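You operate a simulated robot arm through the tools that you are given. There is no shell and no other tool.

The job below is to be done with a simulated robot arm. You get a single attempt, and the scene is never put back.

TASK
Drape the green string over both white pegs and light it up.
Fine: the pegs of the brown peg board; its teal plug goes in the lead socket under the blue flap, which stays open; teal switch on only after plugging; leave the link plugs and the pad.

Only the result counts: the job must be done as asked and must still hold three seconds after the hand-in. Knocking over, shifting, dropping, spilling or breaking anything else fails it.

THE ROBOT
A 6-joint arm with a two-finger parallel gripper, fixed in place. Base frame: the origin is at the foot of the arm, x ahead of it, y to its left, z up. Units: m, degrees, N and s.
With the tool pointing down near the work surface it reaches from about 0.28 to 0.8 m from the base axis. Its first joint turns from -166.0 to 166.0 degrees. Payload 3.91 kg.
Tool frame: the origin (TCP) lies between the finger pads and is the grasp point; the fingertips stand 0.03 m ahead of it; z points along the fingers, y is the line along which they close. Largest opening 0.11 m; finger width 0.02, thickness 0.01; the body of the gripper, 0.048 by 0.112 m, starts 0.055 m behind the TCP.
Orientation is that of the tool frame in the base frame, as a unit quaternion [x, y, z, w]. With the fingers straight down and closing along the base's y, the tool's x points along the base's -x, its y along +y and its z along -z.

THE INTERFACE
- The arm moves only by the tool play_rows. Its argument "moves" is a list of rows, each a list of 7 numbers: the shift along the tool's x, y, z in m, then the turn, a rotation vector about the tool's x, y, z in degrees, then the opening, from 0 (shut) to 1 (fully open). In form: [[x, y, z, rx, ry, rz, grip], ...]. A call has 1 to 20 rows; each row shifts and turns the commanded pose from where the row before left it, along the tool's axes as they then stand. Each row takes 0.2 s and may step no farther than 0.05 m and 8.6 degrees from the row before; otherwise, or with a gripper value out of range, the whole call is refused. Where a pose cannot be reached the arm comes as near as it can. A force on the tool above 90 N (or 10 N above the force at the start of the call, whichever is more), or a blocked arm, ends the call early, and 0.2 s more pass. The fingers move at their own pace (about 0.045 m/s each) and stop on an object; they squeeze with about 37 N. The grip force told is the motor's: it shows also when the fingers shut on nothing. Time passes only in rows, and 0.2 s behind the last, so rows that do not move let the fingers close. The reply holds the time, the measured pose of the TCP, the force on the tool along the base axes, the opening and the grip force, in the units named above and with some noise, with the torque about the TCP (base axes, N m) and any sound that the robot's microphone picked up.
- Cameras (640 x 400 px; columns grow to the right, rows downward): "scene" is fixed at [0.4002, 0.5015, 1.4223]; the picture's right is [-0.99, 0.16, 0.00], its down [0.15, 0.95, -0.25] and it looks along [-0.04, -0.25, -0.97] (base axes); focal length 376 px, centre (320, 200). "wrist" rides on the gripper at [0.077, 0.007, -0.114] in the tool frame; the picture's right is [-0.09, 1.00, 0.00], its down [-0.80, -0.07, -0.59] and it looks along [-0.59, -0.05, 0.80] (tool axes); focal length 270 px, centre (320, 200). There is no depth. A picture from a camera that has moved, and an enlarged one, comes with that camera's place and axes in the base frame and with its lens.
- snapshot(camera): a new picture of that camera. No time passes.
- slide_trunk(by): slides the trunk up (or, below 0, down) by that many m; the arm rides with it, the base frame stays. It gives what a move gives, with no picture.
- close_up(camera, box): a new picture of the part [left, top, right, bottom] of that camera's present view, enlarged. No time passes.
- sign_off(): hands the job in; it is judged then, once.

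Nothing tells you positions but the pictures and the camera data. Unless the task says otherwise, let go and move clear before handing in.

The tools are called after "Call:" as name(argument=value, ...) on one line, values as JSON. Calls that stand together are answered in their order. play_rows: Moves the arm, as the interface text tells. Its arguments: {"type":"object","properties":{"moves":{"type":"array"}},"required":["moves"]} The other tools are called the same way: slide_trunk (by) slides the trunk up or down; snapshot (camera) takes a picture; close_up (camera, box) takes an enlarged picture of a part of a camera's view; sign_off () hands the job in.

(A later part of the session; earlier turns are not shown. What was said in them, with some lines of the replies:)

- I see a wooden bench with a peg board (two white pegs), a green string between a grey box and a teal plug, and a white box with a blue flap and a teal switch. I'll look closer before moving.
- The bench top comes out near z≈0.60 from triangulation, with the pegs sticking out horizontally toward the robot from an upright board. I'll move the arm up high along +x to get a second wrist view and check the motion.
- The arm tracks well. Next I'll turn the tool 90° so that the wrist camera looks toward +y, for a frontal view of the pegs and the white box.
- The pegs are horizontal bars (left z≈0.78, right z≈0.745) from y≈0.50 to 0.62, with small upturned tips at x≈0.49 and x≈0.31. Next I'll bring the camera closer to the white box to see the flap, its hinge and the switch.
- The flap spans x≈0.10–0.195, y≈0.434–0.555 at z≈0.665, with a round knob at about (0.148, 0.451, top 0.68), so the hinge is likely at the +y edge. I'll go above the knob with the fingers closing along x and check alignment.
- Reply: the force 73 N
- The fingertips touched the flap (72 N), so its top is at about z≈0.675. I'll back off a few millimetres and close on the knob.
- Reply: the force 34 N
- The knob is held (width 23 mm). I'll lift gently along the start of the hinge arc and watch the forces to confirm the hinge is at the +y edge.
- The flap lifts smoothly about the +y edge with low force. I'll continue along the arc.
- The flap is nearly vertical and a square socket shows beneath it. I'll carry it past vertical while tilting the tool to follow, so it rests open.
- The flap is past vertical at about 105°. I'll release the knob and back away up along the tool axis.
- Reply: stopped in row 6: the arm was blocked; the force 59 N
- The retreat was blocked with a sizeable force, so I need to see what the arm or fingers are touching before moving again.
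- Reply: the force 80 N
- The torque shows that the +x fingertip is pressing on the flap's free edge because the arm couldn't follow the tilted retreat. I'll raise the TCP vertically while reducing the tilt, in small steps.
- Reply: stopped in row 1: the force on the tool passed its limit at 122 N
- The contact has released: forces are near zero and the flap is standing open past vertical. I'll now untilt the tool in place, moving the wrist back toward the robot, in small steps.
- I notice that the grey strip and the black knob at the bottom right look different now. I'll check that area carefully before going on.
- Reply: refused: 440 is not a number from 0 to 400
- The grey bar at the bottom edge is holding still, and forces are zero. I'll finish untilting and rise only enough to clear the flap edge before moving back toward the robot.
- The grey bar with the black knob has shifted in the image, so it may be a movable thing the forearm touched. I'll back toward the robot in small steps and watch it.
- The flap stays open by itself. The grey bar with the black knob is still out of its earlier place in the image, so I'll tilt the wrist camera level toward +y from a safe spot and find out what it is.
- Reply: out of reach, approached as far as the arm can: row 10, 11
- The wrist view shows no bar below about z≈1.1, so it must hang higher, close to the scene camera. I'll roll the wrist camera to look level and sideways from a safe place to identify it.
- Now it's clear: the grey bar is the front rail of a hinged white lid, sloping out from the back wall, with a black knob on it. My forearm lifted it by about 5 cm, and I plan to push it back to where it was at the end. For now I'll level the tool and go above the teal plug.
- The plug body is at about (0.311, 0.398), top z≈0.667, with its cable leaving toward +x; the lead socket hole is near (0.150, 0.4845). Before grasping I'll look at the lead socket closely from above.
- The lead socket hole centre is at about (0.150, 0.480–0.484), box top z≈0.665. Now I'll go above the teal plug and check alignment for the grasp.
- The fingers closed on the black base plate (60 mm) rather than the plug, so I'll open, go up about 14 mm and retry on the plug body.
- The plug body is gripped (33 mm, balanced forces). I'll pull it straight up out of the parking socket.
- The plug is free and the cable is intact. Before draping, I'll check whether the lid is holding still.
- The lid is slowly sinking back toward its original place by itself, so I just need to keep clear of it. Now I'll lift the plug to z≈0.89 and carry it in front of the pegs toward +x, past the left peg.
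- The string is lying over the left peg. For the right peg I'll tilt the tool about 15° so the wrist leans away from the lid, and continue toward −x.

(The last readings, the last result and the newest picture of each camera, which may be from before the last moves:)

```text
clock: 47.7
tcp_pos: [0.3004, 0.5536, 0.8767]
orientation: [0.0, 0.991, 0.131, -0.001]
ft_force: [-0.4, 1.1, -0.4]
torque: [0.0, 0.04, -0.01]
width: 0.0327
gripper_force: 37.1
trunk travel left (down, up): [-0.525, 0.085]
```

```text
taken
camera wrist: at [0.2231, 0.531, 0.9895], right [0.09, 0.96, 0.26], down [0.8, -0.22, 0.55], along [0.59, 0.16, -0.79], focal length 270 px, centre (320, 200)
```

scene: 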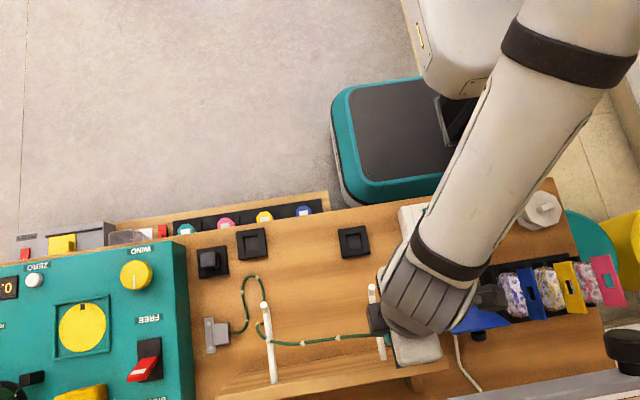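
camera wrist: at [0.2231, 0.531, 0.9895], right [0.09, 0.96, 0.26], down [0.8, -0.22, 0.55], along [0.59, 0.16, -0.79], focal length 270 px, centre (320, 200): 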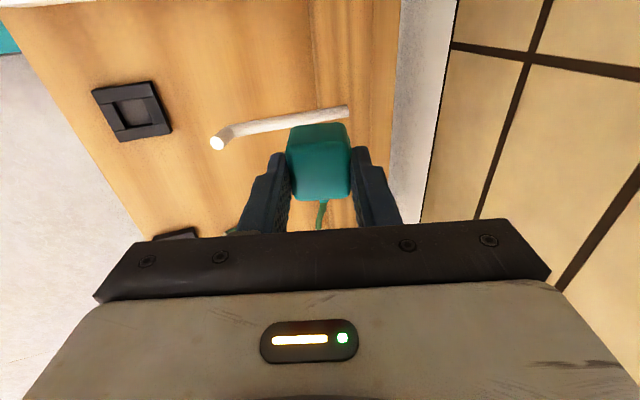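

The string now crosses the left peg cleanly. I'll continue over the right peg.

Call:
play_rows(moves=[[0.025, 0, 0, 0, 0, 0, 0.2], [0.025, 0, 0, 0, 0, 0, 0.2], [0.02, 0, 0, 0, 0, 0, 0.2], [0, 0, 0, 0, 0, 0, 0.2]])

Call:
snapshot(camera="scene")

Call:
close_up(camera="scene", box=[200, 260, 420, 400])

```text
clock: 48.7
tcp_pos: [0.232, 0.5544, 0.8767]
orientation: [0.0, 0.992, 0.13, -0.001]
ft_force: [0.6, -0.2, -0.6]
torque: [0.01, 0.0, -0.02]
width: 0.0327
gripper_force: 36.8
trunk travel left (down, up): [-0.525, 0.085]
```

```text
taken
```

scene: 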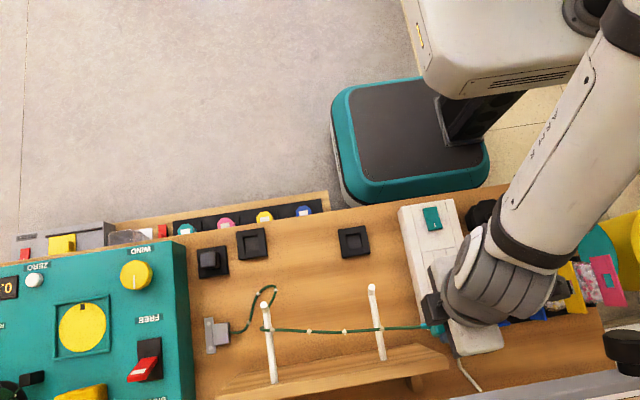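

```text
2.86 times, centred on (310, 330) of scene
camera zoom: at [0.4002, 0.5015, 1.4223], right [-0.99, 0.16, 0.0], down [0.15, 0.95, -0.25], along [-0.04, -0.25, -0.97], focal length 1073 px, centre (349, -171)
```

zoom: 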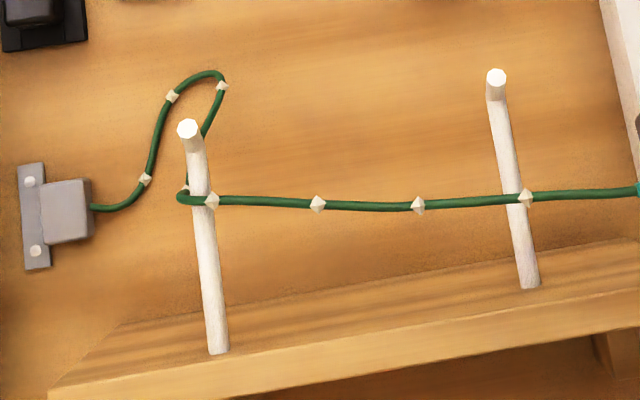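

The string now lies over both pegs. Next I'll move the plug to the socket's y, level the tool, and lower it above the lead socket.

Call:
play_rows(moves=[[0, -0.0225, -0.006, 0, 0, 0, 0.2], [0, -0.0225, -0.006, 0, 0, 0, 0.2], [0, -0.0225, -0.006, 0, 0, 0, 0.2], [0, 0, 0, 7.5, 0, 0, 0.2], [0, 0, 0, 7.5, 0, 0, 0.2], [0.0267, 0, 0.029, 0, 0, 0, 0.2], [0.0267, 0, 0.029, 0, 0, 0, 0.2], [0.0267, 0, 0.029, 0, 0, 0, 0.2], [0, 0, 0, 0, 0, 0, 0.2]])

Call:
close_up(camera="wrist", box=[220, 40, 420, 240])

Call:
snapshot(camera="scene")

```text
clock: 50.7
tcp_pos: [0.147, 0.4797, 0.7873]
orientation: [-0.001, 1.0, 0.0, -0.001]
ft_force: [0.3, 0.4, 0.4]
torque: [-0.01, 0.0, 0.01]
width: 0.0328
gripper_force: 37.1
trunk travel left (down, up): [-0.525, 0.085]
```

```text
2.00 times, centred on (320, 140) of wrist
camera zoom: at [0.0694, 0.4878, 0.9022], right [0.09, 1.0, 0.0], down [0.8, -0.07, 0.59], along [0.59, -0.05, -0.8], focal length 541 px, centre (320, 320)
```

zoom: 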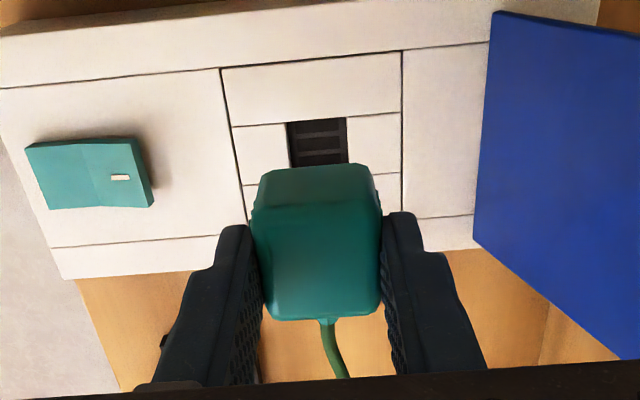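

```text
taken
```

scene: 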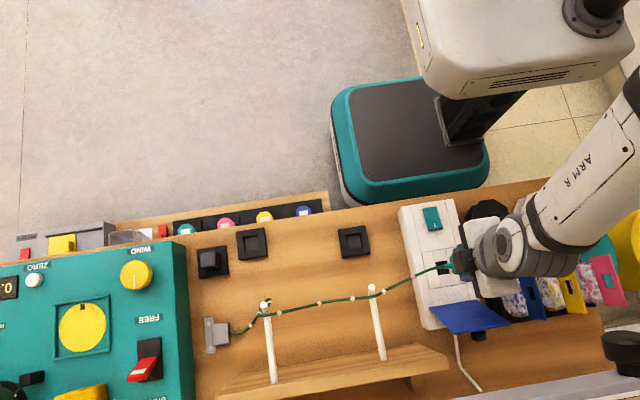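

Call:
close_up(camera="scene", box=[240, 270, 310, 340])

Call:
close_up(camera="scene", box=[340, 260, 410, 330])

Call:
close_up(camera="scene", box=[400, 190, 520, 340])

```text
5.71 times, centred on (275, 305) of scene
camera zoom: at [0.4002, 0.5015, 1.4223], right [-0.99, 0.16, 0.0], down [0.15, 0.95, -0.25], along [-0.04, -0.25, -0.97], focal length 2147 px, centre (577, -400)
```

zoom: 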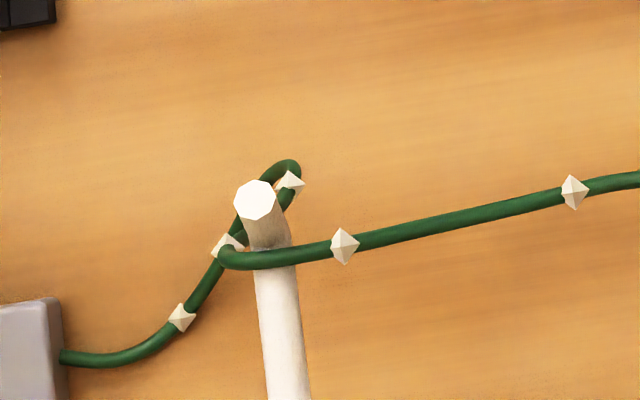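

```text
5.71 times, centred on (375, 295) of scene
camera zoom: at [0.4002, 0.5015, 1.4223], right [-0.99, 0.16, 0.0], down [0.15, 0.95, -0.25], along [-0.04, -0.25, -0.97], focal length 2147 px, centre (6, -343)
```

zoom: 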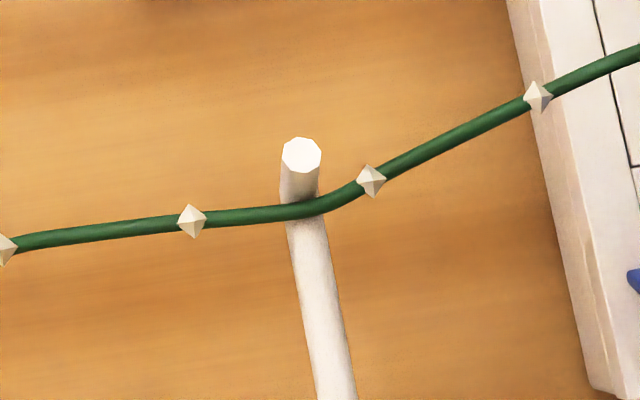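

```text
2.67 times, centred on (460, 265) of scene
camera zoom: at [0.4002, 0.5015, 1.4223], right [-0.99, 0.16, 0.0], down [0.15, 0.95, -0.25], along [-0.04, -0.25, -0.97], focal length 1002 px, centre (-53, 27)
```

zoom: 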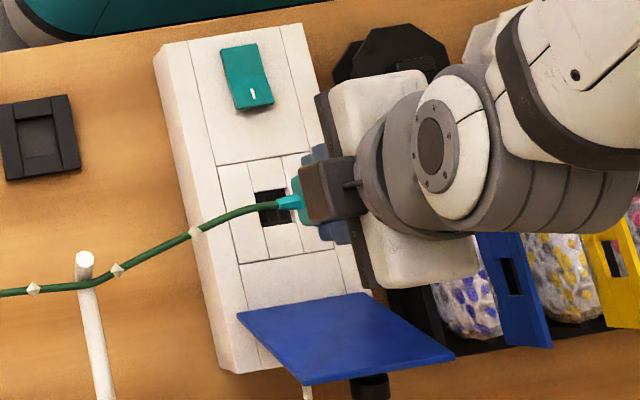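

The string is over both pegs, held behind their upturned tips. From the hole and park measurements I need about +6 mm in x and −1.3 mm in y; I'll shift and go down near the socket.

Call:
play_rows(moves=[[-0.006, -0.0013, 0, 0, 0, 0, 0.2], [0, 0, 0.02, 0, 0, 0, 0.2], [0, 0, 0.02, 0, 0, 0, 0.2], [0, 0, 0, 0, 0, 0, 0.2]])

Call:
close_up(camera="wrist", box=[220, 40, 420, 240])

Call:
close_up(camera="scene", box=[410, 230, 490, 290])

```text
clock: 51.7
tcp_pos: [0.1538, 0.4811, 0.7506]
orientation: [0.001, 1.0, 0.0, -0.001]
ft_force: [0.4, 0.8, 0.0]
torque: [0.01, -0.02, -0.01]
width: 0.0327
gripper_force: 37.1
trunk travel left (down, up): [-0.525, 0.085]
```

```text
2.00 times, centred on (320, 140) of wrist
camera zoom: at [0.0764, 0.4887, 0.8652], right [0.09, 1.0, 0.0], down [0.8, -0.07, 0.59], along [0.59, -0.05, -0.81], focal length 541 px, centre (320, 320)
```

zoom: 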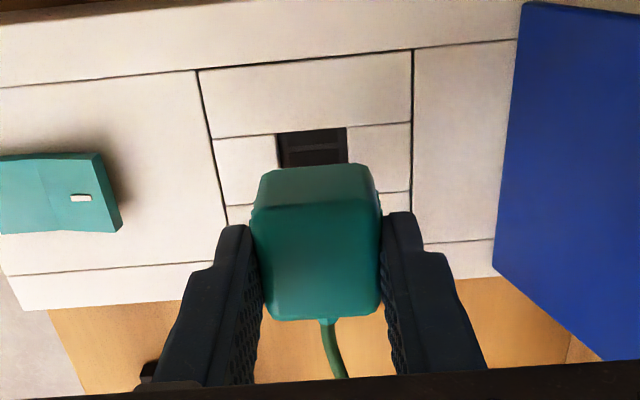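

```text
6.67 times, centred on (450, 260) of scene
camera zoom: at [0.4002, 0.5015, 1.4223], right [-0.99, 0.16, 0.0], down [0.15, 0.95, -0.25], along [-0.04, -0.25, -0.97], focal length 2505 px, centre (-547, -200)
```

zoom: 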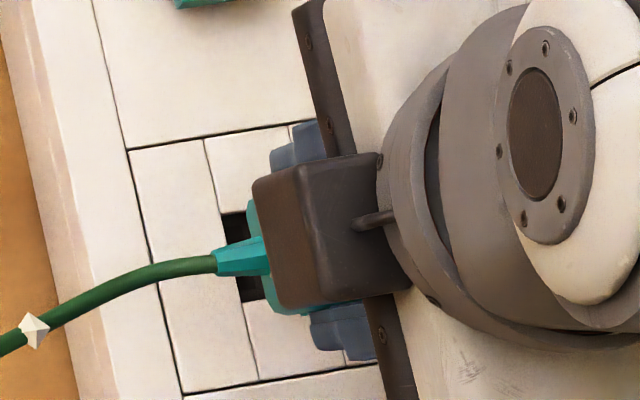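

Call:
play_rows(moves=[[0.0024, -0.0019, 0, 0, 0, 0, 0.2], [0, 0, 0, 0, 0, 0, 0.2], [0, 0, 0, 0, 0, 0, 0.2]])

Call:
close_up(camera="wrist", box=[220, 40, 420, 240])

```text
clock: 52.5
tcp_pos: [0.1527, 0.481, 0.7509]
orientation: [0.0, 1.0, -0.001, -0.001]
ft_force: [0.8, -0.5, -0.4]
torque: [-0.03, 0.02, -0.02]
width: 0.0324
gripper_force: 37.0
trunk travel left (down, up): [-0.525, 0.085]
```

```text
2.00 times, centred on (320, 140) of wrist
camera zoom: at [0.0746, 0.4866, 0.8655], right [0.09, 1.0, 0.0], down [0.8, -0.07, 0.59], along [0.59, -0.05, -0.81], focal length 541 px, centre (320, 320)
```

zoom: 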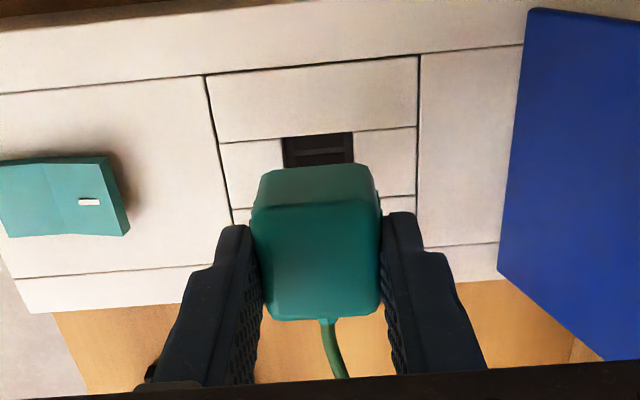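

Camera-based alignment is now within about 1 mm, so I'll descend slowly and watch the force.

Call:
play_rows(moves=[[0, 0, 0.008, 0, 0, 0, 0.2], [0, 0, 0.008, 0, 0, 0, 0.2], [0, 0, 0, 0, 0, 0, 0.2]])

Call:
play_rows(moves=[[0, 0, 0.005, 0, 0, 0, 0.2], [0, 0, 0, 0, 0, 0, 0.2]])

Call:
close_up(camera="wrist", box=[220, 40, 420, 240])

Call:
close_up(camera="scene", box=[410, 230, 490, 290])

```text
clock: 53.3
tcp_pos: [0.1527, 0.4799, 0.7343]
orientation: [-0.001, 1.0, 0.0, -0.001]
ft_force: [0.1, 0.3, 0.6]
torque: [-0.03, 0.01, -0.02]
width: 0.0325
gripper_force: 36.9
trunk travel left (down, up): [-0.525, 0.085]
```

```text
clock: 53.9
tcp_pos: [0.1524, 0.4797, 0.7299]
orientation: [0.0, 1.0, 0.0, -0.001]
ft_force: [0.2, 0.4, -0.4]
torque: [-0.01, -0.01, -0.03]
width: 0.0327
gripper_force: 37.1
trunk travel left (down, up): [-0.525, 0.085]
```

```text
2.00 times, centred on (320, 140) of wrist
camera zoom: at [0.0754, 0.4874, 0.8439], right [0.09, 1.0, 0.0], down [0.8, -0.07, 0.59], along [0.59, -0.05, -0.81], focal length 541 px, centre (320, 320)
```

zoom: 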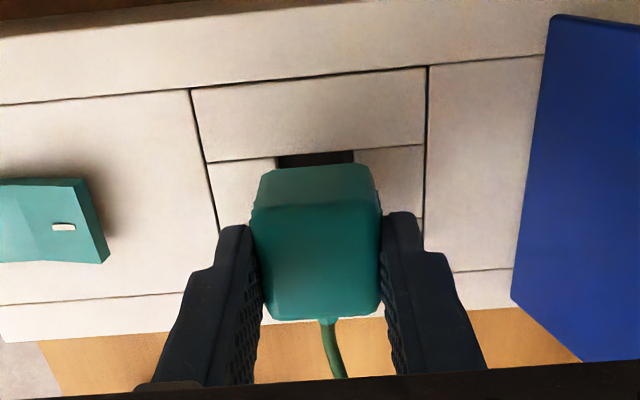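

```text
6.67 times, centred on (450, 260) of scene
camera zoom: at [0.4002, 0.5015, 1.4223], right [-0.99, 0.16, 0.0], down [0.15, 0.95, -0.25], along [-0.04, -0.25, -0.97], focal length 2505 px, centre (-547, -200)
```

zoom: 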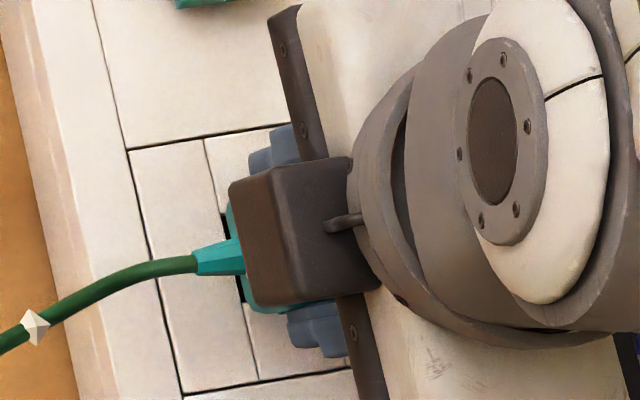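

Call:
play_rows(moves=[[0.001, -0.0005, 0.005, 0, 0, 0, 0.2], [0, 0, 0.004, 0, 0, 0, 0.2], [0, 0, 0, 0, 0, 0, 0.2]])

Call:
play_rows(moves=[[0, 0, 0.005, 0, 0, 0, 0.2], [0, 0, 0, 0, 0, 0, 0.2]])

Call:
close_up(camera="wrist", box=[220, 40, 420, 240])

```text
clock: 54.7
tcp_pos: [0.1532, 0.4796, 0.7209]
orientation: [0.0, 1.0, 0.0, -0.001]
ft_force: [0.5, -0.4, -0.4]
torque: [0.0, -0.03, -0.02]
width: 0.0328
gripper_force: 36.5
trunk travel left (down, up): [-0.525, 0.085]
```

```text
clock: 55.3
tcp_pos: [0.1524, 0.4793, 0.7156]
orientation: [0.001, 1.0, 0.0, -0.001]
ft_force: [-0.5, -0.3, -0.2]
torque: [0.01, 0.01, 0.02]
width: 0.0329
gripper_force: 37.2
trunk travel left (down, up): [-0.525, 0.085]
```

```text
2.00 times, centred on (320, 140) of wrist
camera zoom: at [0.0749, 0.4871, 0.8301], right [0.09, 1.0, 0.0], down [0.8, -0.07, 0.59], along [0.59, -0.05, -0.81], focal length 541 px, centre (320, 320)
```

zoom: 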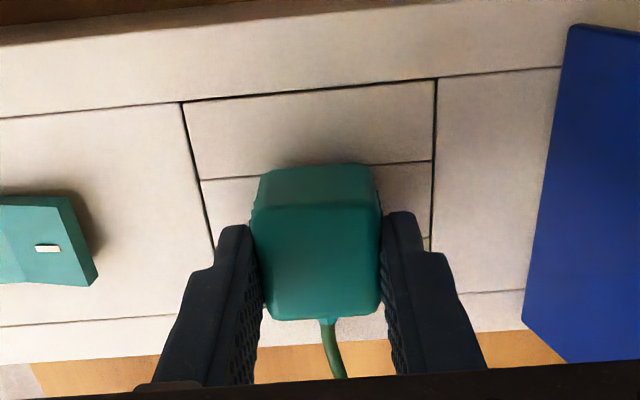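

Call:
play_rows(moves=[[0, 0, 0.005, 0, 0, 0, 0.2], [0, 0, 0, 0, 0, 0, 0.2]])

Call:
play_rows(moves=[[0, 0, 0.005, 0, 0, 0, 0.2], [0, 0, 0, 0, 0, 0, 0.2]])

Call:
close_up(camera="wrist", box=[220, 40, 420, 240])

Call:
close_up(camera="scene", box=[410, 230, 490, 290])

```text
clock: 55.9
tcp_pos: [0.1527, 0.4801, 0.7114]
orientation: [0.0, 1.0, 0.001, 0.0]
ft_force: [0.7, -4.7, 19.6]
torque: [-0.26, -0.08, 0.05]
width: 0.0328
gripper_force: 37.2
trunk travel left (down, up): [-0.525, 0.085]
heard: snap
```

```text
clock: 56.5
tcp_pos: [0.1523, 0.4803, 0.707]
orientation: [0.0, 1.0, 0.003, 0.0]
ft_force: [1.8, -1.5, 49.0]
torque: [-0.42, -0.02, 0.0]
width: 0.0329
gripper_force: 37.1
trunk travel left (down, up): [-0.525, 0.085]
```

```text
2.00 times, centred on (320, 140) of wrist
camera zoom: at [0.0743, 0.486, 0.8235], right [0.09, 1.0, 0.01], down [0.8, -0.07, 0.59], along [0.59, -0.05, -0.8], focal length 541 px, centre (320, 320)
```

zoom: 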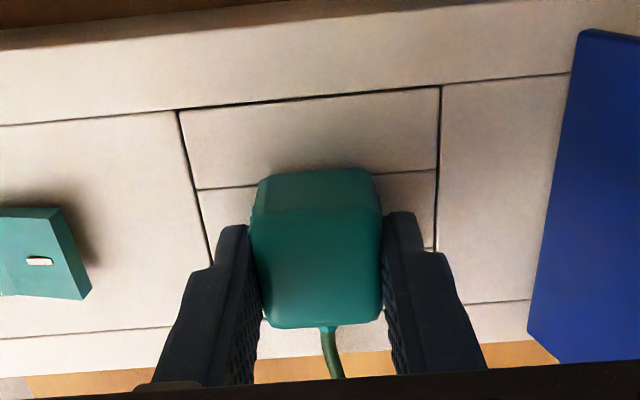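

```text
6.67 times, centred on (450, 260) of scene
camera zoom: at [0.4002, 0.5015, 1.4223], right [-0.99, 0.16, 0.0], down [0.15, 0.95, -0.25], along [-0.04, -0.25, -0.97], focal length 2505 px, centre (-547, -200)
```

zoom: 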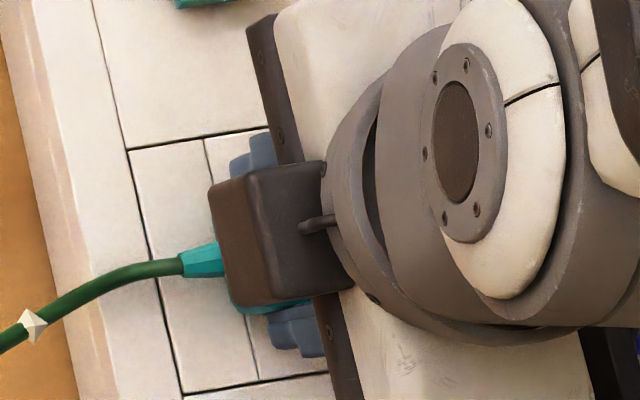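

A "snap" was heard and the plug has bottomed out, so it's plugged in. I'll relieve the pressure, open the fingers, and rise straight up.

Call:
play_rows(moves=[[0, 0, -0.004, 0, 0, 0, 0.2], [0, 0, 0, 0, 0, 0, 0.55], [0, 0, 0, 0, 0, 0, 0.55], [0, 0, 0, 0, 0, 0, 0.55]])

Call:
play_rows(moves=[[0, 0, -0.02, 0, 0, 0, 0.55], [0, 0, -0.03, 0, 0, 0, 0.55], [0, 0, -0.03, 0, 0, 0, 0.55], [0, 0, 0, 0, 0, 0, 0.55]])

Call:
snapshot(camera="wrist")

Call:
snapshot(camera="scene")

```text
clock: 57.5
tcp_pos: [0.1535, 0.4786, 0.7084]
orientation: [0.001, 1.0, 0.0, -0.001]
ft_force: [-0.5, 0.6, 0.1]
torque: [0.0, 0.03, 0.03]
width: 0.0605
gripper_force: 0.1
trunk travel left (down, up): [-0.525, 0.085]
```

```text
clock: 58.5
tcp_pos: [0.1535, 0.4802, 0.7885]
orientation: [0.0, 1.0, 0.001, 0.0]
ft_force: [0.1, 0.0, 0.1]
torque: [0.0, 0.02, 0.0]
width: 0.0604
gripper_force: 0.1
trunk travel left (down, up): [-0.525, 0.085]
```

```text
taken
camera wrist: at [0.0749, 0.487, 0.9027], right [0.09, 1.0, 0.0], down [0.8, -0.07, 0.59], along [0.59, -0.05, -0.8], focal length 270 px, centre (320, 200)
```

wrist: 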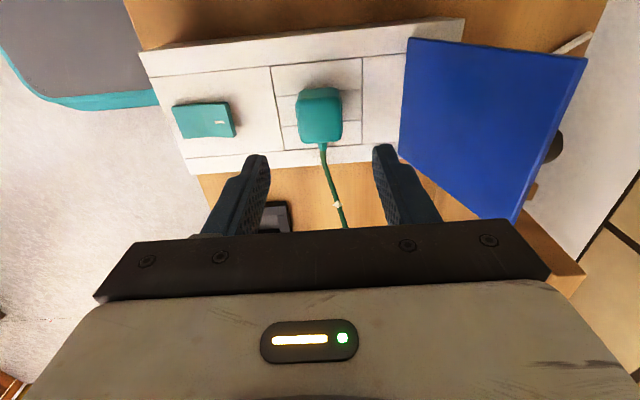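

```text
taken
```

scene: 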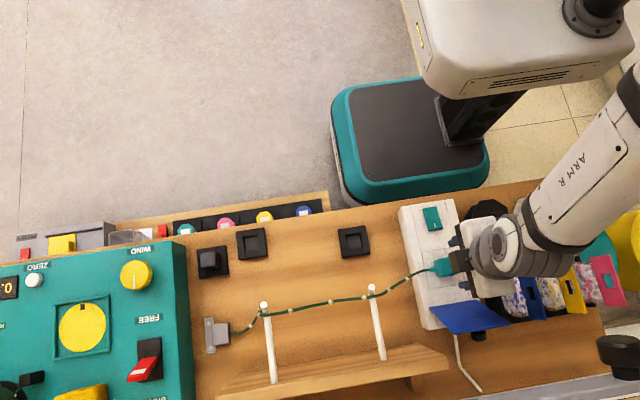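

The plug is seated and holding. Now I'll inspect the teal switch closely.

Call:
close_up(camera="wrist", box=[150, 80, 260, 160])

Call:
close_up(camera="scene", box=[405, 195, 465, 240])

Call:
close_up(camera="scene", box=[560, 290, 640, 400])

```text
5.00 times, centred on (205, 120) of wrist
camera zoom: at [0.0749, 0.487, 0.9027], right [0.09, 1.0, 0.0], down [0.8, -0.07, 0.59], along [0.59, -0.05, -0.8], focal length 1351 px, centre (895, 600)
```

zoom: 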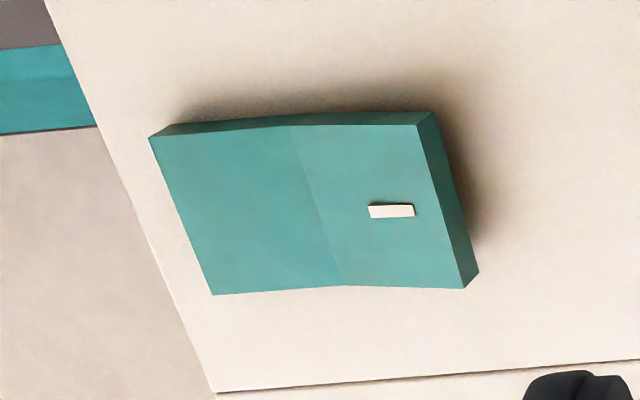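

```text
8.89 times, centred on (435, 218) of scene
camera zoom: at [0.4002, 0.5015, 1.4223], right [-0.99, 0.16, 0.0], down [0.15, 0.95, -0.25], along [-0.04, -0.25, -0.97], focal length 3339 px, centre (-702, 44)
```

zoom: 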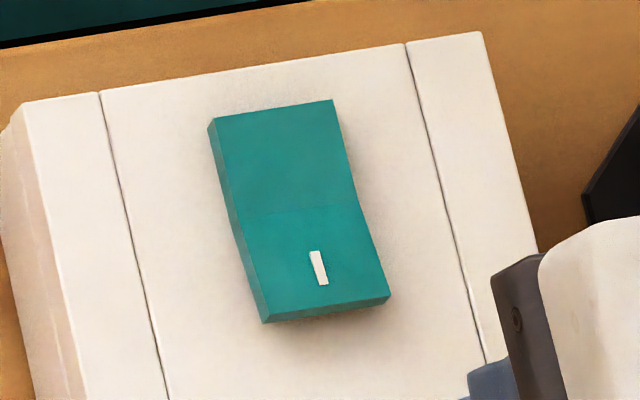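

```text
3.64 times, centred on (600, 345) of scene
camera zoom: at [0.4002, 0.5015, 1.4223], right [-0.99, 0.16, 0.0], down [0.15, 0.95, -0.25], along [-0.04, -0.25, -0.97], focal length 1366 px, centre (-698, -327)
```

zoom: 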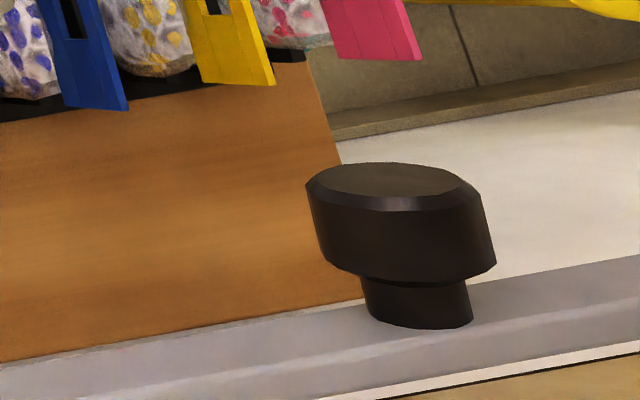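

The rocker's half with the white "I" mark (+y end, about (0.150, 0.396), z≈0.68) is raised, so the switch is off. I'll close the fingers above that end and press it down.

Call:
play_rows(moves=[[0.001, -0.0415, 0, 0, 0, 0, 0.3], [0.001, -0.0415, 0, 0, 0, 0, 0], [0, 0, 0, 0, 0, 0, 0], [0, 0, 0, 0, 0, 0, 0], [0, 0, 0.03, 0, 0, 0, 0], [0, 0, 0.02, 0, 0, 0, 0], [0, 0, 0, 0, 0, 0, 0]])

Call:
close_up(camera="wrist", box=[220, 40, 420, 240])

Call:
close_up(camera="scene", box=[395, 180, 495, 260])

```text
clock: 60.1
tcp_pos: [0.1496, 0.3949, 0.7409]
orientation: [0.0, 1.0, 0.0, -0.001]
ft_force: [0.0, 0.7, -0.7]
torque: [0.0, 0.01, -0.01]
width: 0.0
gripper_force: 37.0
trunk travel left (down, up): [-0.525, 0.085]
```

```text
2.00 times, centred on (320, 140) of wrist
camera zoom: at [0.071, 0.4023, 0.8548], right [0.09, 1.0, 0.0], down [0.8, -0.07, 0.59], along [0.59, -0.05, -0.81], focal length 541 px, centre (320, 320)
```

zoom: 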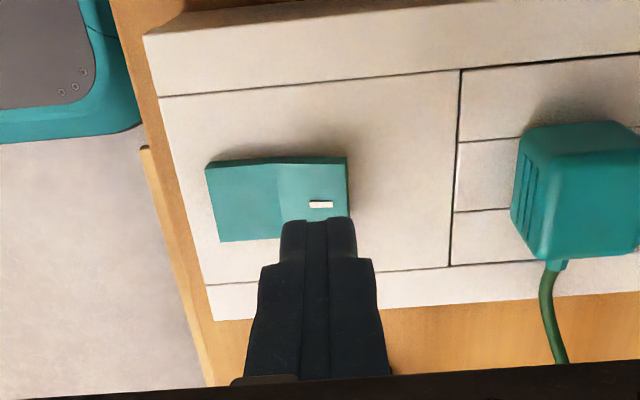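

```text
5.00 times, centred on (445, 220) of scene
camera zoom: at [0.4002, 0.5015, 1.4223], right [-0.99, 0.16, 0.0], down [0.15, 0.95, -0.25], along [-0.04, -0.25, -0.97], focal length 1878 px, centre (-305, 100)
```

zoom: 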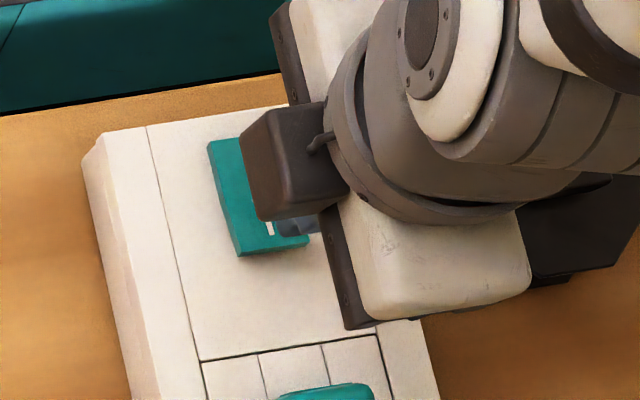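

Call:
play_rows(moves=[[-0.001, 0.003, 0.012, 0, 0, 0, 0], [0, 0, 0.004, 0, 0, 0, 0], [0, 0, 0, 0, 0, 0, 0]])

Call:
play_rows(moves=[[0, 0, 0.004, 0, 0, 0, 0], [0, 0, 0, 0, 0, 0, 0]])

```text
clock: 60.9
tcp_pos: [0.1521, 0.3996, 0.7237]
orientation: [0.001, 1.0, 0.0, -0.001]
ft_force: [-0.9, -0.6, 0.6]
torque: [0.01, 0.0, 0.04]
width: 0.0003
gripper_force: 37.1
trunk travel left (down, up): [-0.525, 0.085]
```

```text
clock: 61.5
tcp_pos: [0.1516, 0.4003, 0.7206]
orientation: [0.0, 1.0, -0.001, 0.0]
ft_force: [-0.1, 0.0, -0.1]
torque: [0.0, -0.01, 0.0]
width: 0.0
gripper_force: 37.3
trunk travel left (down, up): [-0.525, 0.085]
```

Call:
play_rows(moves=[[0, 0, 0.004, 0, 0, 0, 0], [0, 0, 0, 0, 0, 0, 0]])

Call:
play_rows(moves=[[0, 0, 0.003, 0, 0, 0, 0], [0, 0, 0, 0, 0, 0, 0]])

Call:
close_up(camera="wrist", box=[220, 40, 420, 240])

```text
clock: 62.1
tcp_pos: [0.1496, 0.4, 0.7156]
orientation: [0.0, 1.0, 0.0, -0.001]
ft_force: [0.6, -0.2, 0.3]
torque: [0.01, 0.02, 0.01]
width: 0.0005
gripper_force: 36.7
trunk travel left (down, up): [-0.525, 0.085]
```

```text
clock: 62.7
tcp_pos: [0.1511, 0.3999, 0.712]
orientation: [-0.001, 1.0, 0.0, -0.001]
ft_force: [0.5, 1.6, 1.8]
torque: [0.06, 0.03, 0.04]
width: 0.0
gripper_force: 37.4
trunk travel left (down, up): [-0.525, 0.085]
```

```text
2.00 times, centred on (320, 140) of wrist
camera zoom: at [0.0727, 0.4071, 0.8269], right [0.09, 1.0, 0.0], down [0.8, -0.07, 0.59], along [0.59, -0.05, -0.8], focal length 541 px, centre (320, 320)
```

zoom: 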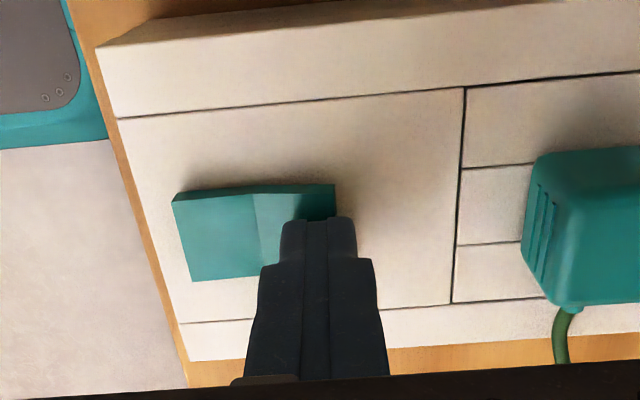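

Call:
play_rows(moves=[[0, 0, 0.003, 0, 0, 0, 0], [0, 0, 0, 0, 0, 0, 0]])

Call:
play_rows(moves=[[0, 0, 0.003, 0, 0, 0, 0], [0, 0, 0, 0, 0, 0, 0]])

```text
clock: 63.3
tcp_pos: [0.1505, 0.4005, 0.7084]
orientation: [0.001, 1.0, 0.0, -0.001]
ft_force: [0.2, -0.8, -0.6]
torque: [0.01, -0.01, 0.01]
width: 0.0003
gripper_force: 37.4
trunk travel left (down, up): [-0.525, 0.085]
```

```text
clock: 63.9
tcp_pos: [0.1508, 0.3999, 0.706]
orientation: [-0.001, 1.0, 0.0, -0.001]
ft_force: [-1.8, -0.2, 7.9]
torque: [-0.07, 0.06, -0.04]
width: 0.0
gripper_force: 37.2
trunk travel left (down, up): [-0.525, 0.085]
```

Call:
close_up(camera="wrist", box=[220, 40, 420, 240])

Call:
close_up(camera="scene", box=[230, 260, 450, 350])

```text
2.00 times, centred on (320, 140) of wrist
camera zoom: at [0.0732, 0.4068, 0.8217], right [0.09, 1.0, 0.0], down [0.8, -0.07, 0.59], along [0.59, -0.05, -0.8], focal length 541 px, centre (320, 320)
```

zoom: 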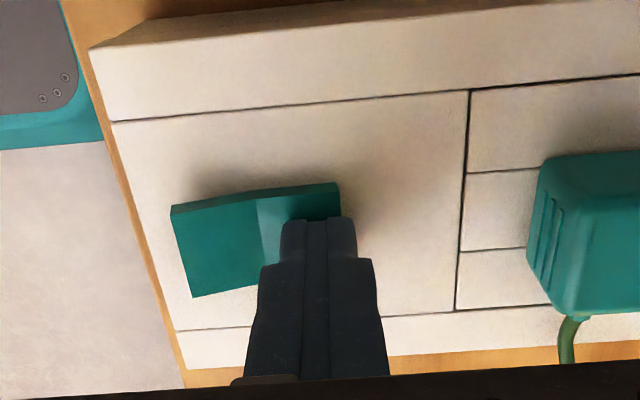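

```text
2.91 times, centred on (340, 305) of scene
camera zoom: at [0.4002, 0.5015, 1.4223], right [-0.99, 0.16, 0.0], down [0.15, 0.95, -0.25], along [-0.04, -0.25, -0.97], focal length 1093 px, centre (262, -106)
```

zoom: 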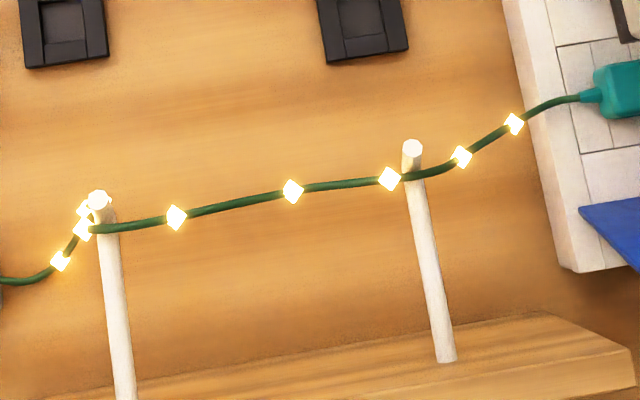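

The string's lights are glowing and the rocker has flipped. I'll lift straight up and check everything.

Call:
play_rows(moves=[[0, 0, -0.02, 0, 0, 0, 0], [0, 0, -0.04, 0, 0, 0, 0], [0, 0, -0.04, 0, 0, 0, 0], [0, -0.04, -0.02, 0, 0, 0, 0], [0, -0.04, -0.02, 0, 0, 0, 0], [0, 0, 0, 0, 0, 0, 0]])

Call:
snapshot(camera="scene")

Call:
close_up(camera="scene", box=[395, 190, 505, 340])

Call:
close_up(camera="scene", box=[540, 320, 640, 400])

```text
clock: 65.3
tcp_pos: [0.1528, 0.3183, 0.8463]
orientation: [-0.001, 1.0, 0.0, -0.001]
ft_force: [-0.2, -0.1, -0.2]
torque: [0.0, 0.0, 0.01]
width: 0.0003
gripper_force: 36.9
trunk travel left (down, up): [-0.525, 0.085]
```

```text
taken
```

scene: 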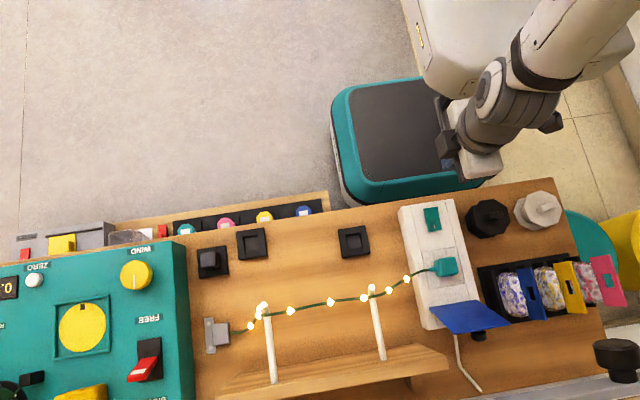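

```text
2.67 times, centred on (450, 265) of scene
camera zoom: at [0.4002, 0.5015, 1.4223], right [-0.99, 0.16, 0.0], down [0.15, 0.95, -0.25], along [-0.04, -0.25, -0.97], focal length 1002 px, centre (-27, 27)
```

zoom: 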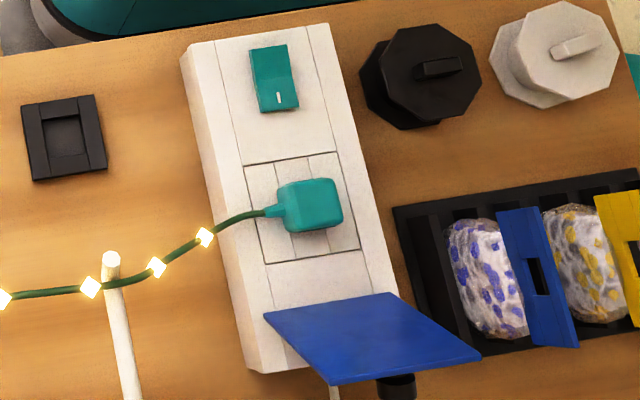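

```text
5.00 times, centred on (590, 360) of scene
camera zoom: at [0.4002, 0.5015, 1.4223], right [-0.99, 0.16, 0.0], down [0.15, 0.95, -0.25], along [-0.04, -0.25, -0.97], focal length 1878 px, centre (-1030, -600)
```

zoom: 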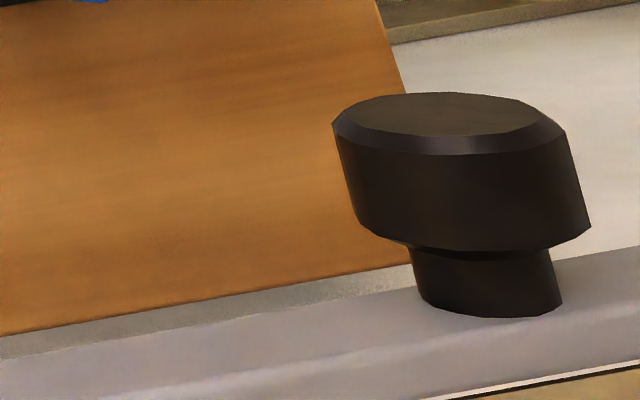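

Everything for the job looks done: the lights are on, the plug is seated, and the flap is open. The lid is still sinking slowly to its original position, so I'll wait clear of the bench and watch it settle.

Call:
play_rows(moves=[[0, -0.02, -0.02, 0, 0, 0, 0.2], [0, 0, 0, 0, 0, 0, 0.2], [0, 0, 0, 0, 0, 0, 0.2], [0, 0, 0, 0, 0, 0, 0.2], [0, 0, 0, 0, 0, 0, 0.2], [0, 0, 0, 0, 0, 0, 0.2], [0, 0, 0, 0, 0, 0, 0.2], [0, 0, 0, 0, 0, 0, 0.2], [0, 0, 0, 0, 0, 0, 0.2], [0, 0, 0, 0, 0, 0, 0.2], [0, 0, 0, 0, 0, 0, 0.2], [0, 0, 0, 0, 0, 0, 0.2], [0, 0, 0, 0, 0, 0, 0.2], [0, 0, 0, 0, 0, 0, 0.2], [0, 0, 0, 0, 0, 0, 0.2], [0, 0, 0, 0, 0, 0, 0.2], [0, 0, 0, 0, 0, 0, 0.2], [0, 0, 0, 0, 0, 0, 0.2], [0, 0, 0, 0, 0, 0, 0.2], [0, 0, 0, 0, 0, 0, 0.2]])

Call:
play_rows(moves=[[0, 0, 0, 0, 0, 0, 0.2], [0, 0, 0, 0, 0, 0, 0.2], [0, 0, 0, 0, 0, 0, 0.2], [0, 0, 0, 0, 0, 0, 0.2], [0, 0, 0, 0, 0, 0, 0.2], [0, 0, 0, 0, 0, 0, 0.2], [0, 0, 0, 0, 0, 0, 0.2], [0, 0, 0, 0, 0, 0, 0.2], [0, 0, 0, 0, 0, 0, 0.2], [0, 0, 0, 0, 0, 0, 0.2], [0, 0, 0, 0, 0, 0, 0.2], [0, 0, 0, 0, 0, 0, 0.2], [0, 0, 0, 0, 0, 0, 0.2], [0, 0, 0, 0, 0, 0, 0.2], [0, 0, 0, 0, 0, 0, 0.2], [0, 0, 0, 0, 0, 0, 0.2], [0, 0, 0, 0, 0, 0, 0.2], [0, 0, 0, 0, 0, 0, 0.2], [0, 0, 0, 0, 0, 0, 0.2], [0, 0, 0, 0, 0, 0, 0.2]])

Call:
play_rows(moves=[[0, 0, 0, 0, 0, 0, 0.2], [0, 0, 0, 0, 0, 0, 0.2], [0, 0, 0, 0, 0, 0, 0.2], [0, 0, 0, 0, 0, 0, 0.2], [0, 0, 0, 0, 0, 0, 0.2], [0, 0, 0, 0, 0, 0, 0.2], [0, 0, 0, 0, 0, 0, 0.2], [0, 0, 0, 0, 0, 0, 0.2], [0, 0, 0, 0, 0, 0, 0.2], [0, 0, 0, 0, 0, 0, 0.2], [0, 0, 0, 0, 0, 0, 0.2], [0, 0, 0, 0, 0, 0, 0.2], [0, 0, 0, 0, 0, 0, 0.2], [0, 0, 0, 0, 0, 0, 0.2], [0, 0, 0, 0, 0, 0, 0.2], [0, 0, 0, 0, 0, 0, 0.2], [0, 0, 0, 0, 0, 0, 0.2], [0, 0, 0, 0, 0, 0, 0.2], [0, 0, 0, 0, 0, 0, 0.2], [0, 0, 0, 0, 0, 0, 0.2]])

Call:
close_up(camera="scene", box=[540, 320, 640, 400])

Call:
snapshot(camera="scene")

```text
clock: 69.5
tcp_pos: [0.1529, 0.2978, 0.8658]
orientation: [0.0, 1.0, 0.0, 0.0]
ft_force: [0.1, -0.2, -0.3]
torque: [0.01, -0.01, 0.0]
width: 0.0221
gripper_force: 0.0
trunk travel left (down, up): [-0.525, 0.085]
```

```text
clock: 73.7
tcp_pos: [0.1524, 0.2975, 0.8666]
orientation: [0.0, 1.0, 0.0, -0.001]
ft_force: [0.4, 0.6, 0.6]
torque: [0.02, 0.02, -0.04]
width: 0.022
gripper_force: 0.1
trunk travel left (down, up): [-0.525, 0.085]
```

```text
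clock: 77.9
tcp_pos: [0.1519, 0.2984, 0.8667]
orientation: [-0.001, 1.0, 0.0, -0.001]
ft_force: [0.0, 0.1, -0.4]
torque: [0.02, -0.04, -0.01]
width: 0.0218
gripper_force: 0.0
trunk travel left (down, up): [-0.525, 0.085]
```

```text
5.00 times, centred on (590, 360) of scene
camera zoom: at [0.4002, 0.5015, 1.4223], right [-0.99, 0.16, 0.0], down [0.15, 0.95, -0.25], along [-0.04, -0.25, -0.97], focal length 1878 px, centre (-1030, -600)
```

zoom: 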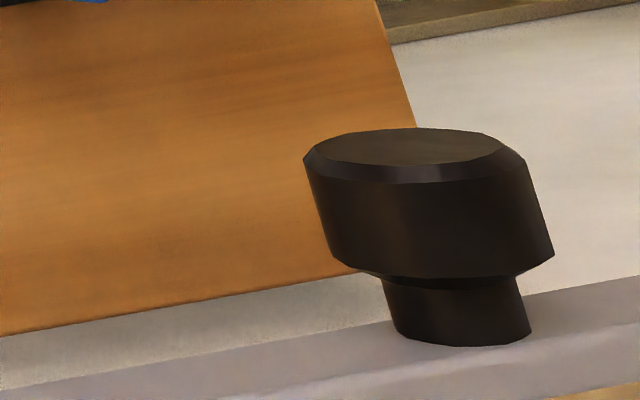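

```text
taken
```

scene: 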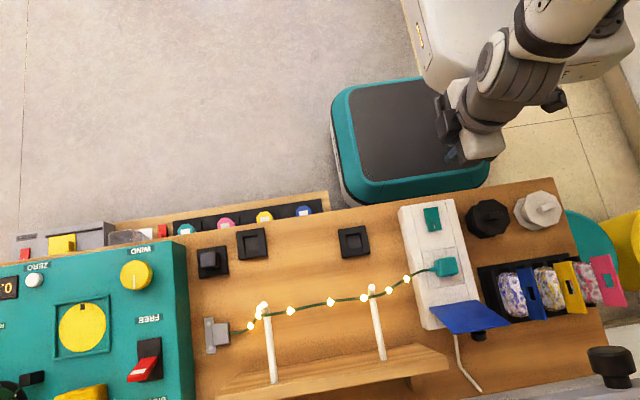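

The lid is nearly home. I'll wait a little longer and compare again.

Call:
play_rows(moves=[[0, 0, 0, 0, 0, 0, 0.2], [0, 0, 0, 0, 0, 0, 0.2], [0, 0, 0, 0, 0, 0, 0.2], [0, 0, 0, 0, 0, 0, 0.2], [0, 0, 0, 0, 0, 0, 0.2], [0, 0, 0, 0, 0, 0, 0.2], [0, 0, 0, 0, 0, 0, 0.2], [0, 0, 0, 0, 0, 0, 0.2], [0, 0, 0, 0, 0, 0, 0.2], [0, 0, 0, 0, 0, 0, 0.2], [0, 0, 0, 0, 0, 0, 0.2], [0, 0, 0, 0, 0, 0, 0.2], [0, 0, 0, 0, 0, 0, 0.2], [0, 0, 0, 0, 0, 0, 0.2], [0, 0, 0, 0, 0, 0, 0.2], [0, 0, 0, 0, 0, 0, 0.2], [0, 0, 0, 0, 0, 0, 0.2], [0, 0, 0, 0, 0, 0, 0.2], [0, 0, 0, 0, 0, 0, 0.2], [0, 0, 0, 0, 0, 0, 0.2]])

Call:
play_rows(moves=[[0, 0, 0, 0, 0, 0, 0.2], [0, 0, 0, 0, 0, 0, 0.2], [0, 0, 0, 0, 0, 0, 0.2], [0, 0, 0, 0, 0, 0, 0.2], [0, 0, 0, 0, 0, 0, 0.2], [0, 0, 0, 0, 0, 0, 0.2], [0, 0, 0, 0, 0, 0, 0.2], [0, 0, 0, 0, 0, 0, 0.2], [0, 0, 0, 0, 0, 0, 0.2], [0, 0, 0, 0, 0, 0, 0.2], [0, 0, 0, 0, 0, 0, 0.2], [0, 0, 0, 0, 0, 0, 0.2], [0, 0, 0, 0, 0, 0, 0.2], [0, 0, 0, 0, 0, 0, 0.2], [0, 0, 0, 0, 0, 0, 0.2], [0, 0, 0, 0, 0, 0, 0.2], [0, 0, 0, 0, 0, 0, 0.2], [0, 0, 0, 0, 0, 0, 0.2], [0, 0, 0, 0, 0, 0, 0.2], [0, 0, 0, 0, 0, 0, 0.2]])

Call:
play_rows(moves=[[0, 0, 0, 0, 0, 0, 0.2], [0, 0, 0, 0, 0, 0, 0.2], [0, 0, 0, 0, 0, 0, 0.2], [0, 0, 0, 0, 0, 0, 0.2], [0, 0, 0, 0, 0, 0, 0.2], [0, 0, 0, 0, 0, 0, 0.2], [0, 0, 0, 0, 0, 0, 0.2], [0, 0, 0, 0, 0, 0, 0.2], [0, 0, 0, 0, 0, 0, 0.2], [0, 0, 0, 0, 0, 0, 0.2], [0, 0, 0, 0, 0, 0, 0.2], [0, 0, 0, 0, 0, 0, 0.2], [0, 0, 0, 0, 0, 0, 0.2], [0, 0, 0, 0, 0, 0, 0.2], [0, 0, 0, 0, 0, 0, 0.2], [0, 0, 0, 0, 0, 0, 0.2], [0, 0, 0, 0, 0, 0, 0.2], [0, 0, 0, 0, 0, 0, 0.2], [0, 0, 0, 0, 0, 0, 0.2], [0, 0, 0, 0, 0, 0, 0.2]])

Call:
play_rows(moves=[[0, 0, 0, 0, 0, 0, 0.2], [0, 0, 0, 0, 0, 0, 0.2], [0, 0, 0, 0, 0, 0, 0.2], [0, 0, 0, 0, 0, 0, 0.2], [0, 0, 0, 0, 0, 0, 0.2], [0, 0, 0, 0, 0, 0, 0.2], [0, 0, 0, 0, 0, 0, 0.2], [0, 0, 0, 0, 0, 0, 0.2], [0, 0, 0, 0, 0, 0, 0.2], [0, 0, 0, 0, 0, 0, 0.2], [0, 0, 0, 0, 0, 0, 0.2], [0, 0, 0, 0, 0, 0, 0.2], [0, 0, 0, 0, 0, 0, 0.2], [0, 0, 0, 0, 0, 0, 0.2], [0, 0, 0, 0, 0, 0, 0.2], [0, 0, 0, 0, 0, 0, 0.2], [0, 0, 0, 0, 0, 0, 0.2], [0, 0, 0, 0, 0, 0, 0.2], [0, 0, 0, 0, 0, 0, 0.2], [0, 0, 0, 0, 0, 0, 0.2]])

Call:
close_up(camera="scene", box=[540, 320, 640, 400])

```text
clock: 82.1
tcp_pos: [0.1523, 0.2981, 0.867]
orientation: [-0.001, 1.0, 0.0, -0.001]
ft_force: [-0.5, 0.8, -0.1]
torque: [0.0, -0.01, -0.02]
width: 0.0219
gripper_force: 0.1
trunk travel left (down, up): [-0.525, 0.085]
```

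```text
clock: 86.3
tcp_pos: [0.1532, 0.2972, 0.8659]
orientation: [0.0, 1.0, 0.001, -0.001]
ft_force: [0.0, 0.5, 1.1]
torque: [0.0, -0.04, -0.01]
width: 0.022
gripper_force: 0.1
trunk travel left (down, up): [-0.525, 0.085]
```

```text
clock: 90.5
tcp_pos: [0.1524, 0.297, 0.8669]
orientation: [0.0, 1.0, 0.0, 0.0]
ft_force: [-0.1, 0.0, 0.6]
torque: [-0.01, 0.01, -0.01]
width: 0.0222
gripper_force: 0.1
trunk travel left (down, up): [-0.525, 0.085]
```

```text
clock: 94.7
tcp_pos: [0.1523, 0.2984, 0.8672]
orientation: [0.0, 1.0, 0.0, -0.001]
ft_force: [-0.4, 0.1, 0.2]
torque: [0.01, 0.01, 0.01]
width: 0.0219
gripper_force: 0.0
trunk travel left (down, up): [-0.525, 0.085]
```

```text
5.00 times, centred on (590, 360) of scene
camera zoom: at [0.4002, 0.5015, 1.4223], right [-0.99, 0.16, 0.0], down [0.15, 0.95, -0.25], along [-0.04, -0.25, -0.97], focal length 1878 px, centre (-1030, -600)
```

zoom: 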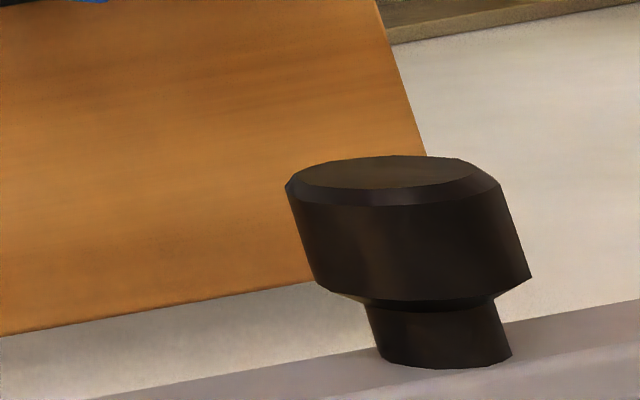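

The knob is now within about half a pixel of its starting place. I'll wait one more interval and do a final check of the string, plug, flap and surroundings.

Call:
play_rows(moves=[[0, 0, 0, 0, 0, 0, 0.2], [0, 0, 0, 0, 0, 0, 0.2], [0, 0, 0, 0, 0, 0, 0.2], [0, 0, 0, 0, 0, 0, 0.2], [0, 0, 0, 0, 0, 0, 0.2], [0, 0, 0, 0, 0, 0, 0.2], [0, 0, 0, 0, 0, 0, 0.2], [0, 0, 0, 0, 0, 0, 0.2], [0, 0, 0, 0, 0, 0, 0.2], [0, 0, 0, 0, 0, 0, 0.2], [0, 0, 0, 0, 0, 0, 0.2], [0, 0, 0, 0, 0, 0, 0.2], [0, 0, 0, 0, 0, 0, 0.2], [0, 0, 0, 0, 0, 0, 0.2], [0, 0, 0, 0, 0, 0, 0.2], [0, 0, 0, 0, 0, 0, 0.2], [0, 0, 0, 0, 0, 0, 0.2], [0, 0, 0, 0, 0, 0, 0.2], [0, 0, 0, 0, 0, 0, 0.2], [0, 0, 0, 0, 0, 0, 0.2]])

Call:
close_up(camera="scene", box=[540, 320, 640, 400])

Call:
snapshot(camera="scene")

Call:
close_up(camera="scene", box=[200, 250, 420, 350])

Call:
close_up(camera="scene", box=[230, 285, 300, 335])

```text
clock: 98.9
tcp_pos: [0.1527, 0.2982, 0.867]
orientation: [0.0, 1.0, 0.001, 0.0]
ft_force: [0.8, 0.4, -0.1]
torque: [-0.01, 0.02, 0.0]
width: 0.0222
gripper_force: 0.0
trunk travel left (down, up): [-0.525, 0.085]
```

```text
5.00 times, centred on (590, 360) of scene
camera zoom: at [0.4002, 0.5015, 1.4223], right [-0.99, 0.16, 0.0], down [0.15, 0.95, -0.25], along [-0.04, -0.25, -0.97], focal length 1878 px, centre (-1030, -600)
```

zoom: 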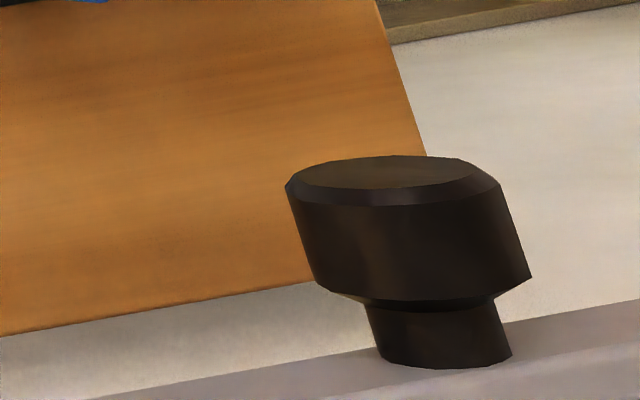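

```text
taken
```

scene: 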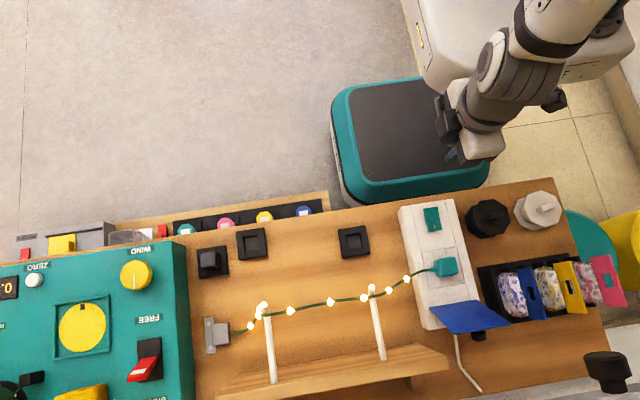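

```text
2.91 times, centred on (310, 300) of scene
camera zoom: at [0.4002, 0.5015, 1.4223], right [-0.99, 0.16, 0.0], down [0.15, 0.95, -0.25], along [-0.04, -0.25, -0.97], focal length 1093 px, centre (349, -91)
```

zoom: 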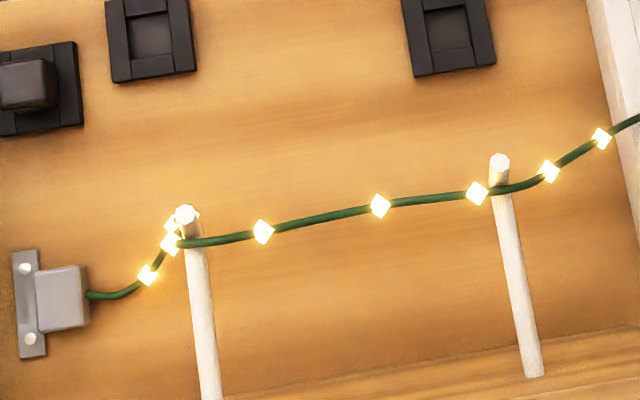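

```text
8.00 times, centred on (265, 310) of scene
camera zoom: at [0.4002, 0.5015, 1.4223], right [-0.99, 0.16, 0.0], down [0.15, 0.95, -0.25], along [-0.04, -0.25, -0.97], focal length 3006 px, centre (760, -680)
```

zoom: 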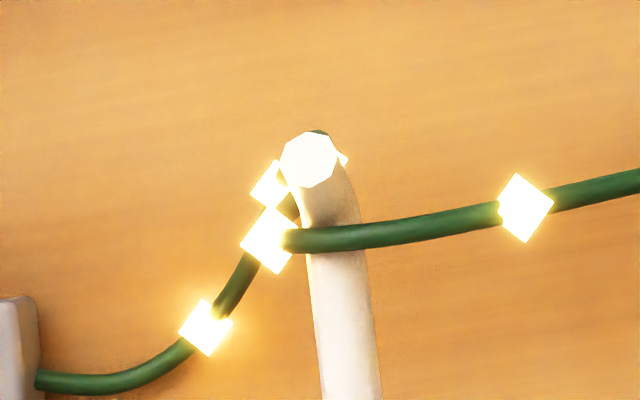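

The string is over both pegs behind their upturned tips and lit. The teal plug is seated, the blue flap is open, and the lid is back at its starting position. The arm is clear and nothing else looks disturbed, so I'm handing in.

Call:
sign_off()

```text
The job is handed in.
```

The green string is draped over both white pegs and lit. Its teal plug is in the lead socket, and the blue flap is standing open. I don't have the result of the judging.

- **Order:** the plug went in with a "snap" before I pressed the teal switch. The string's lights came on at the press and stayed on.
- **String:** it sits just behind the upturned tips of both pegs. It had slid toward the tips as I moved the plug to the socket, and the tips stopped it there.
- **Overhead lid:** after I opened the flap, my forearm lifted a hinged white lid on the back wall, pushing its edge up roughly 10 cm at most. It sank back by itself. I waited until its knob was within about half a pixel of where it started, in the fixed camera.
- **Flap:** the fingertips pressed on the edge of the blue flap for a moment (up to 122 N) as I backed off. It still moved freely and stayed open.
- **Link plugs and other things:** the link plugs look unmoved in the last picture, as does everything else on the bench. I could not tell which object is the pad, but I did not handle anything besides the string and plug, its black parking socket (gripped once by mistake), the flap and the switch.
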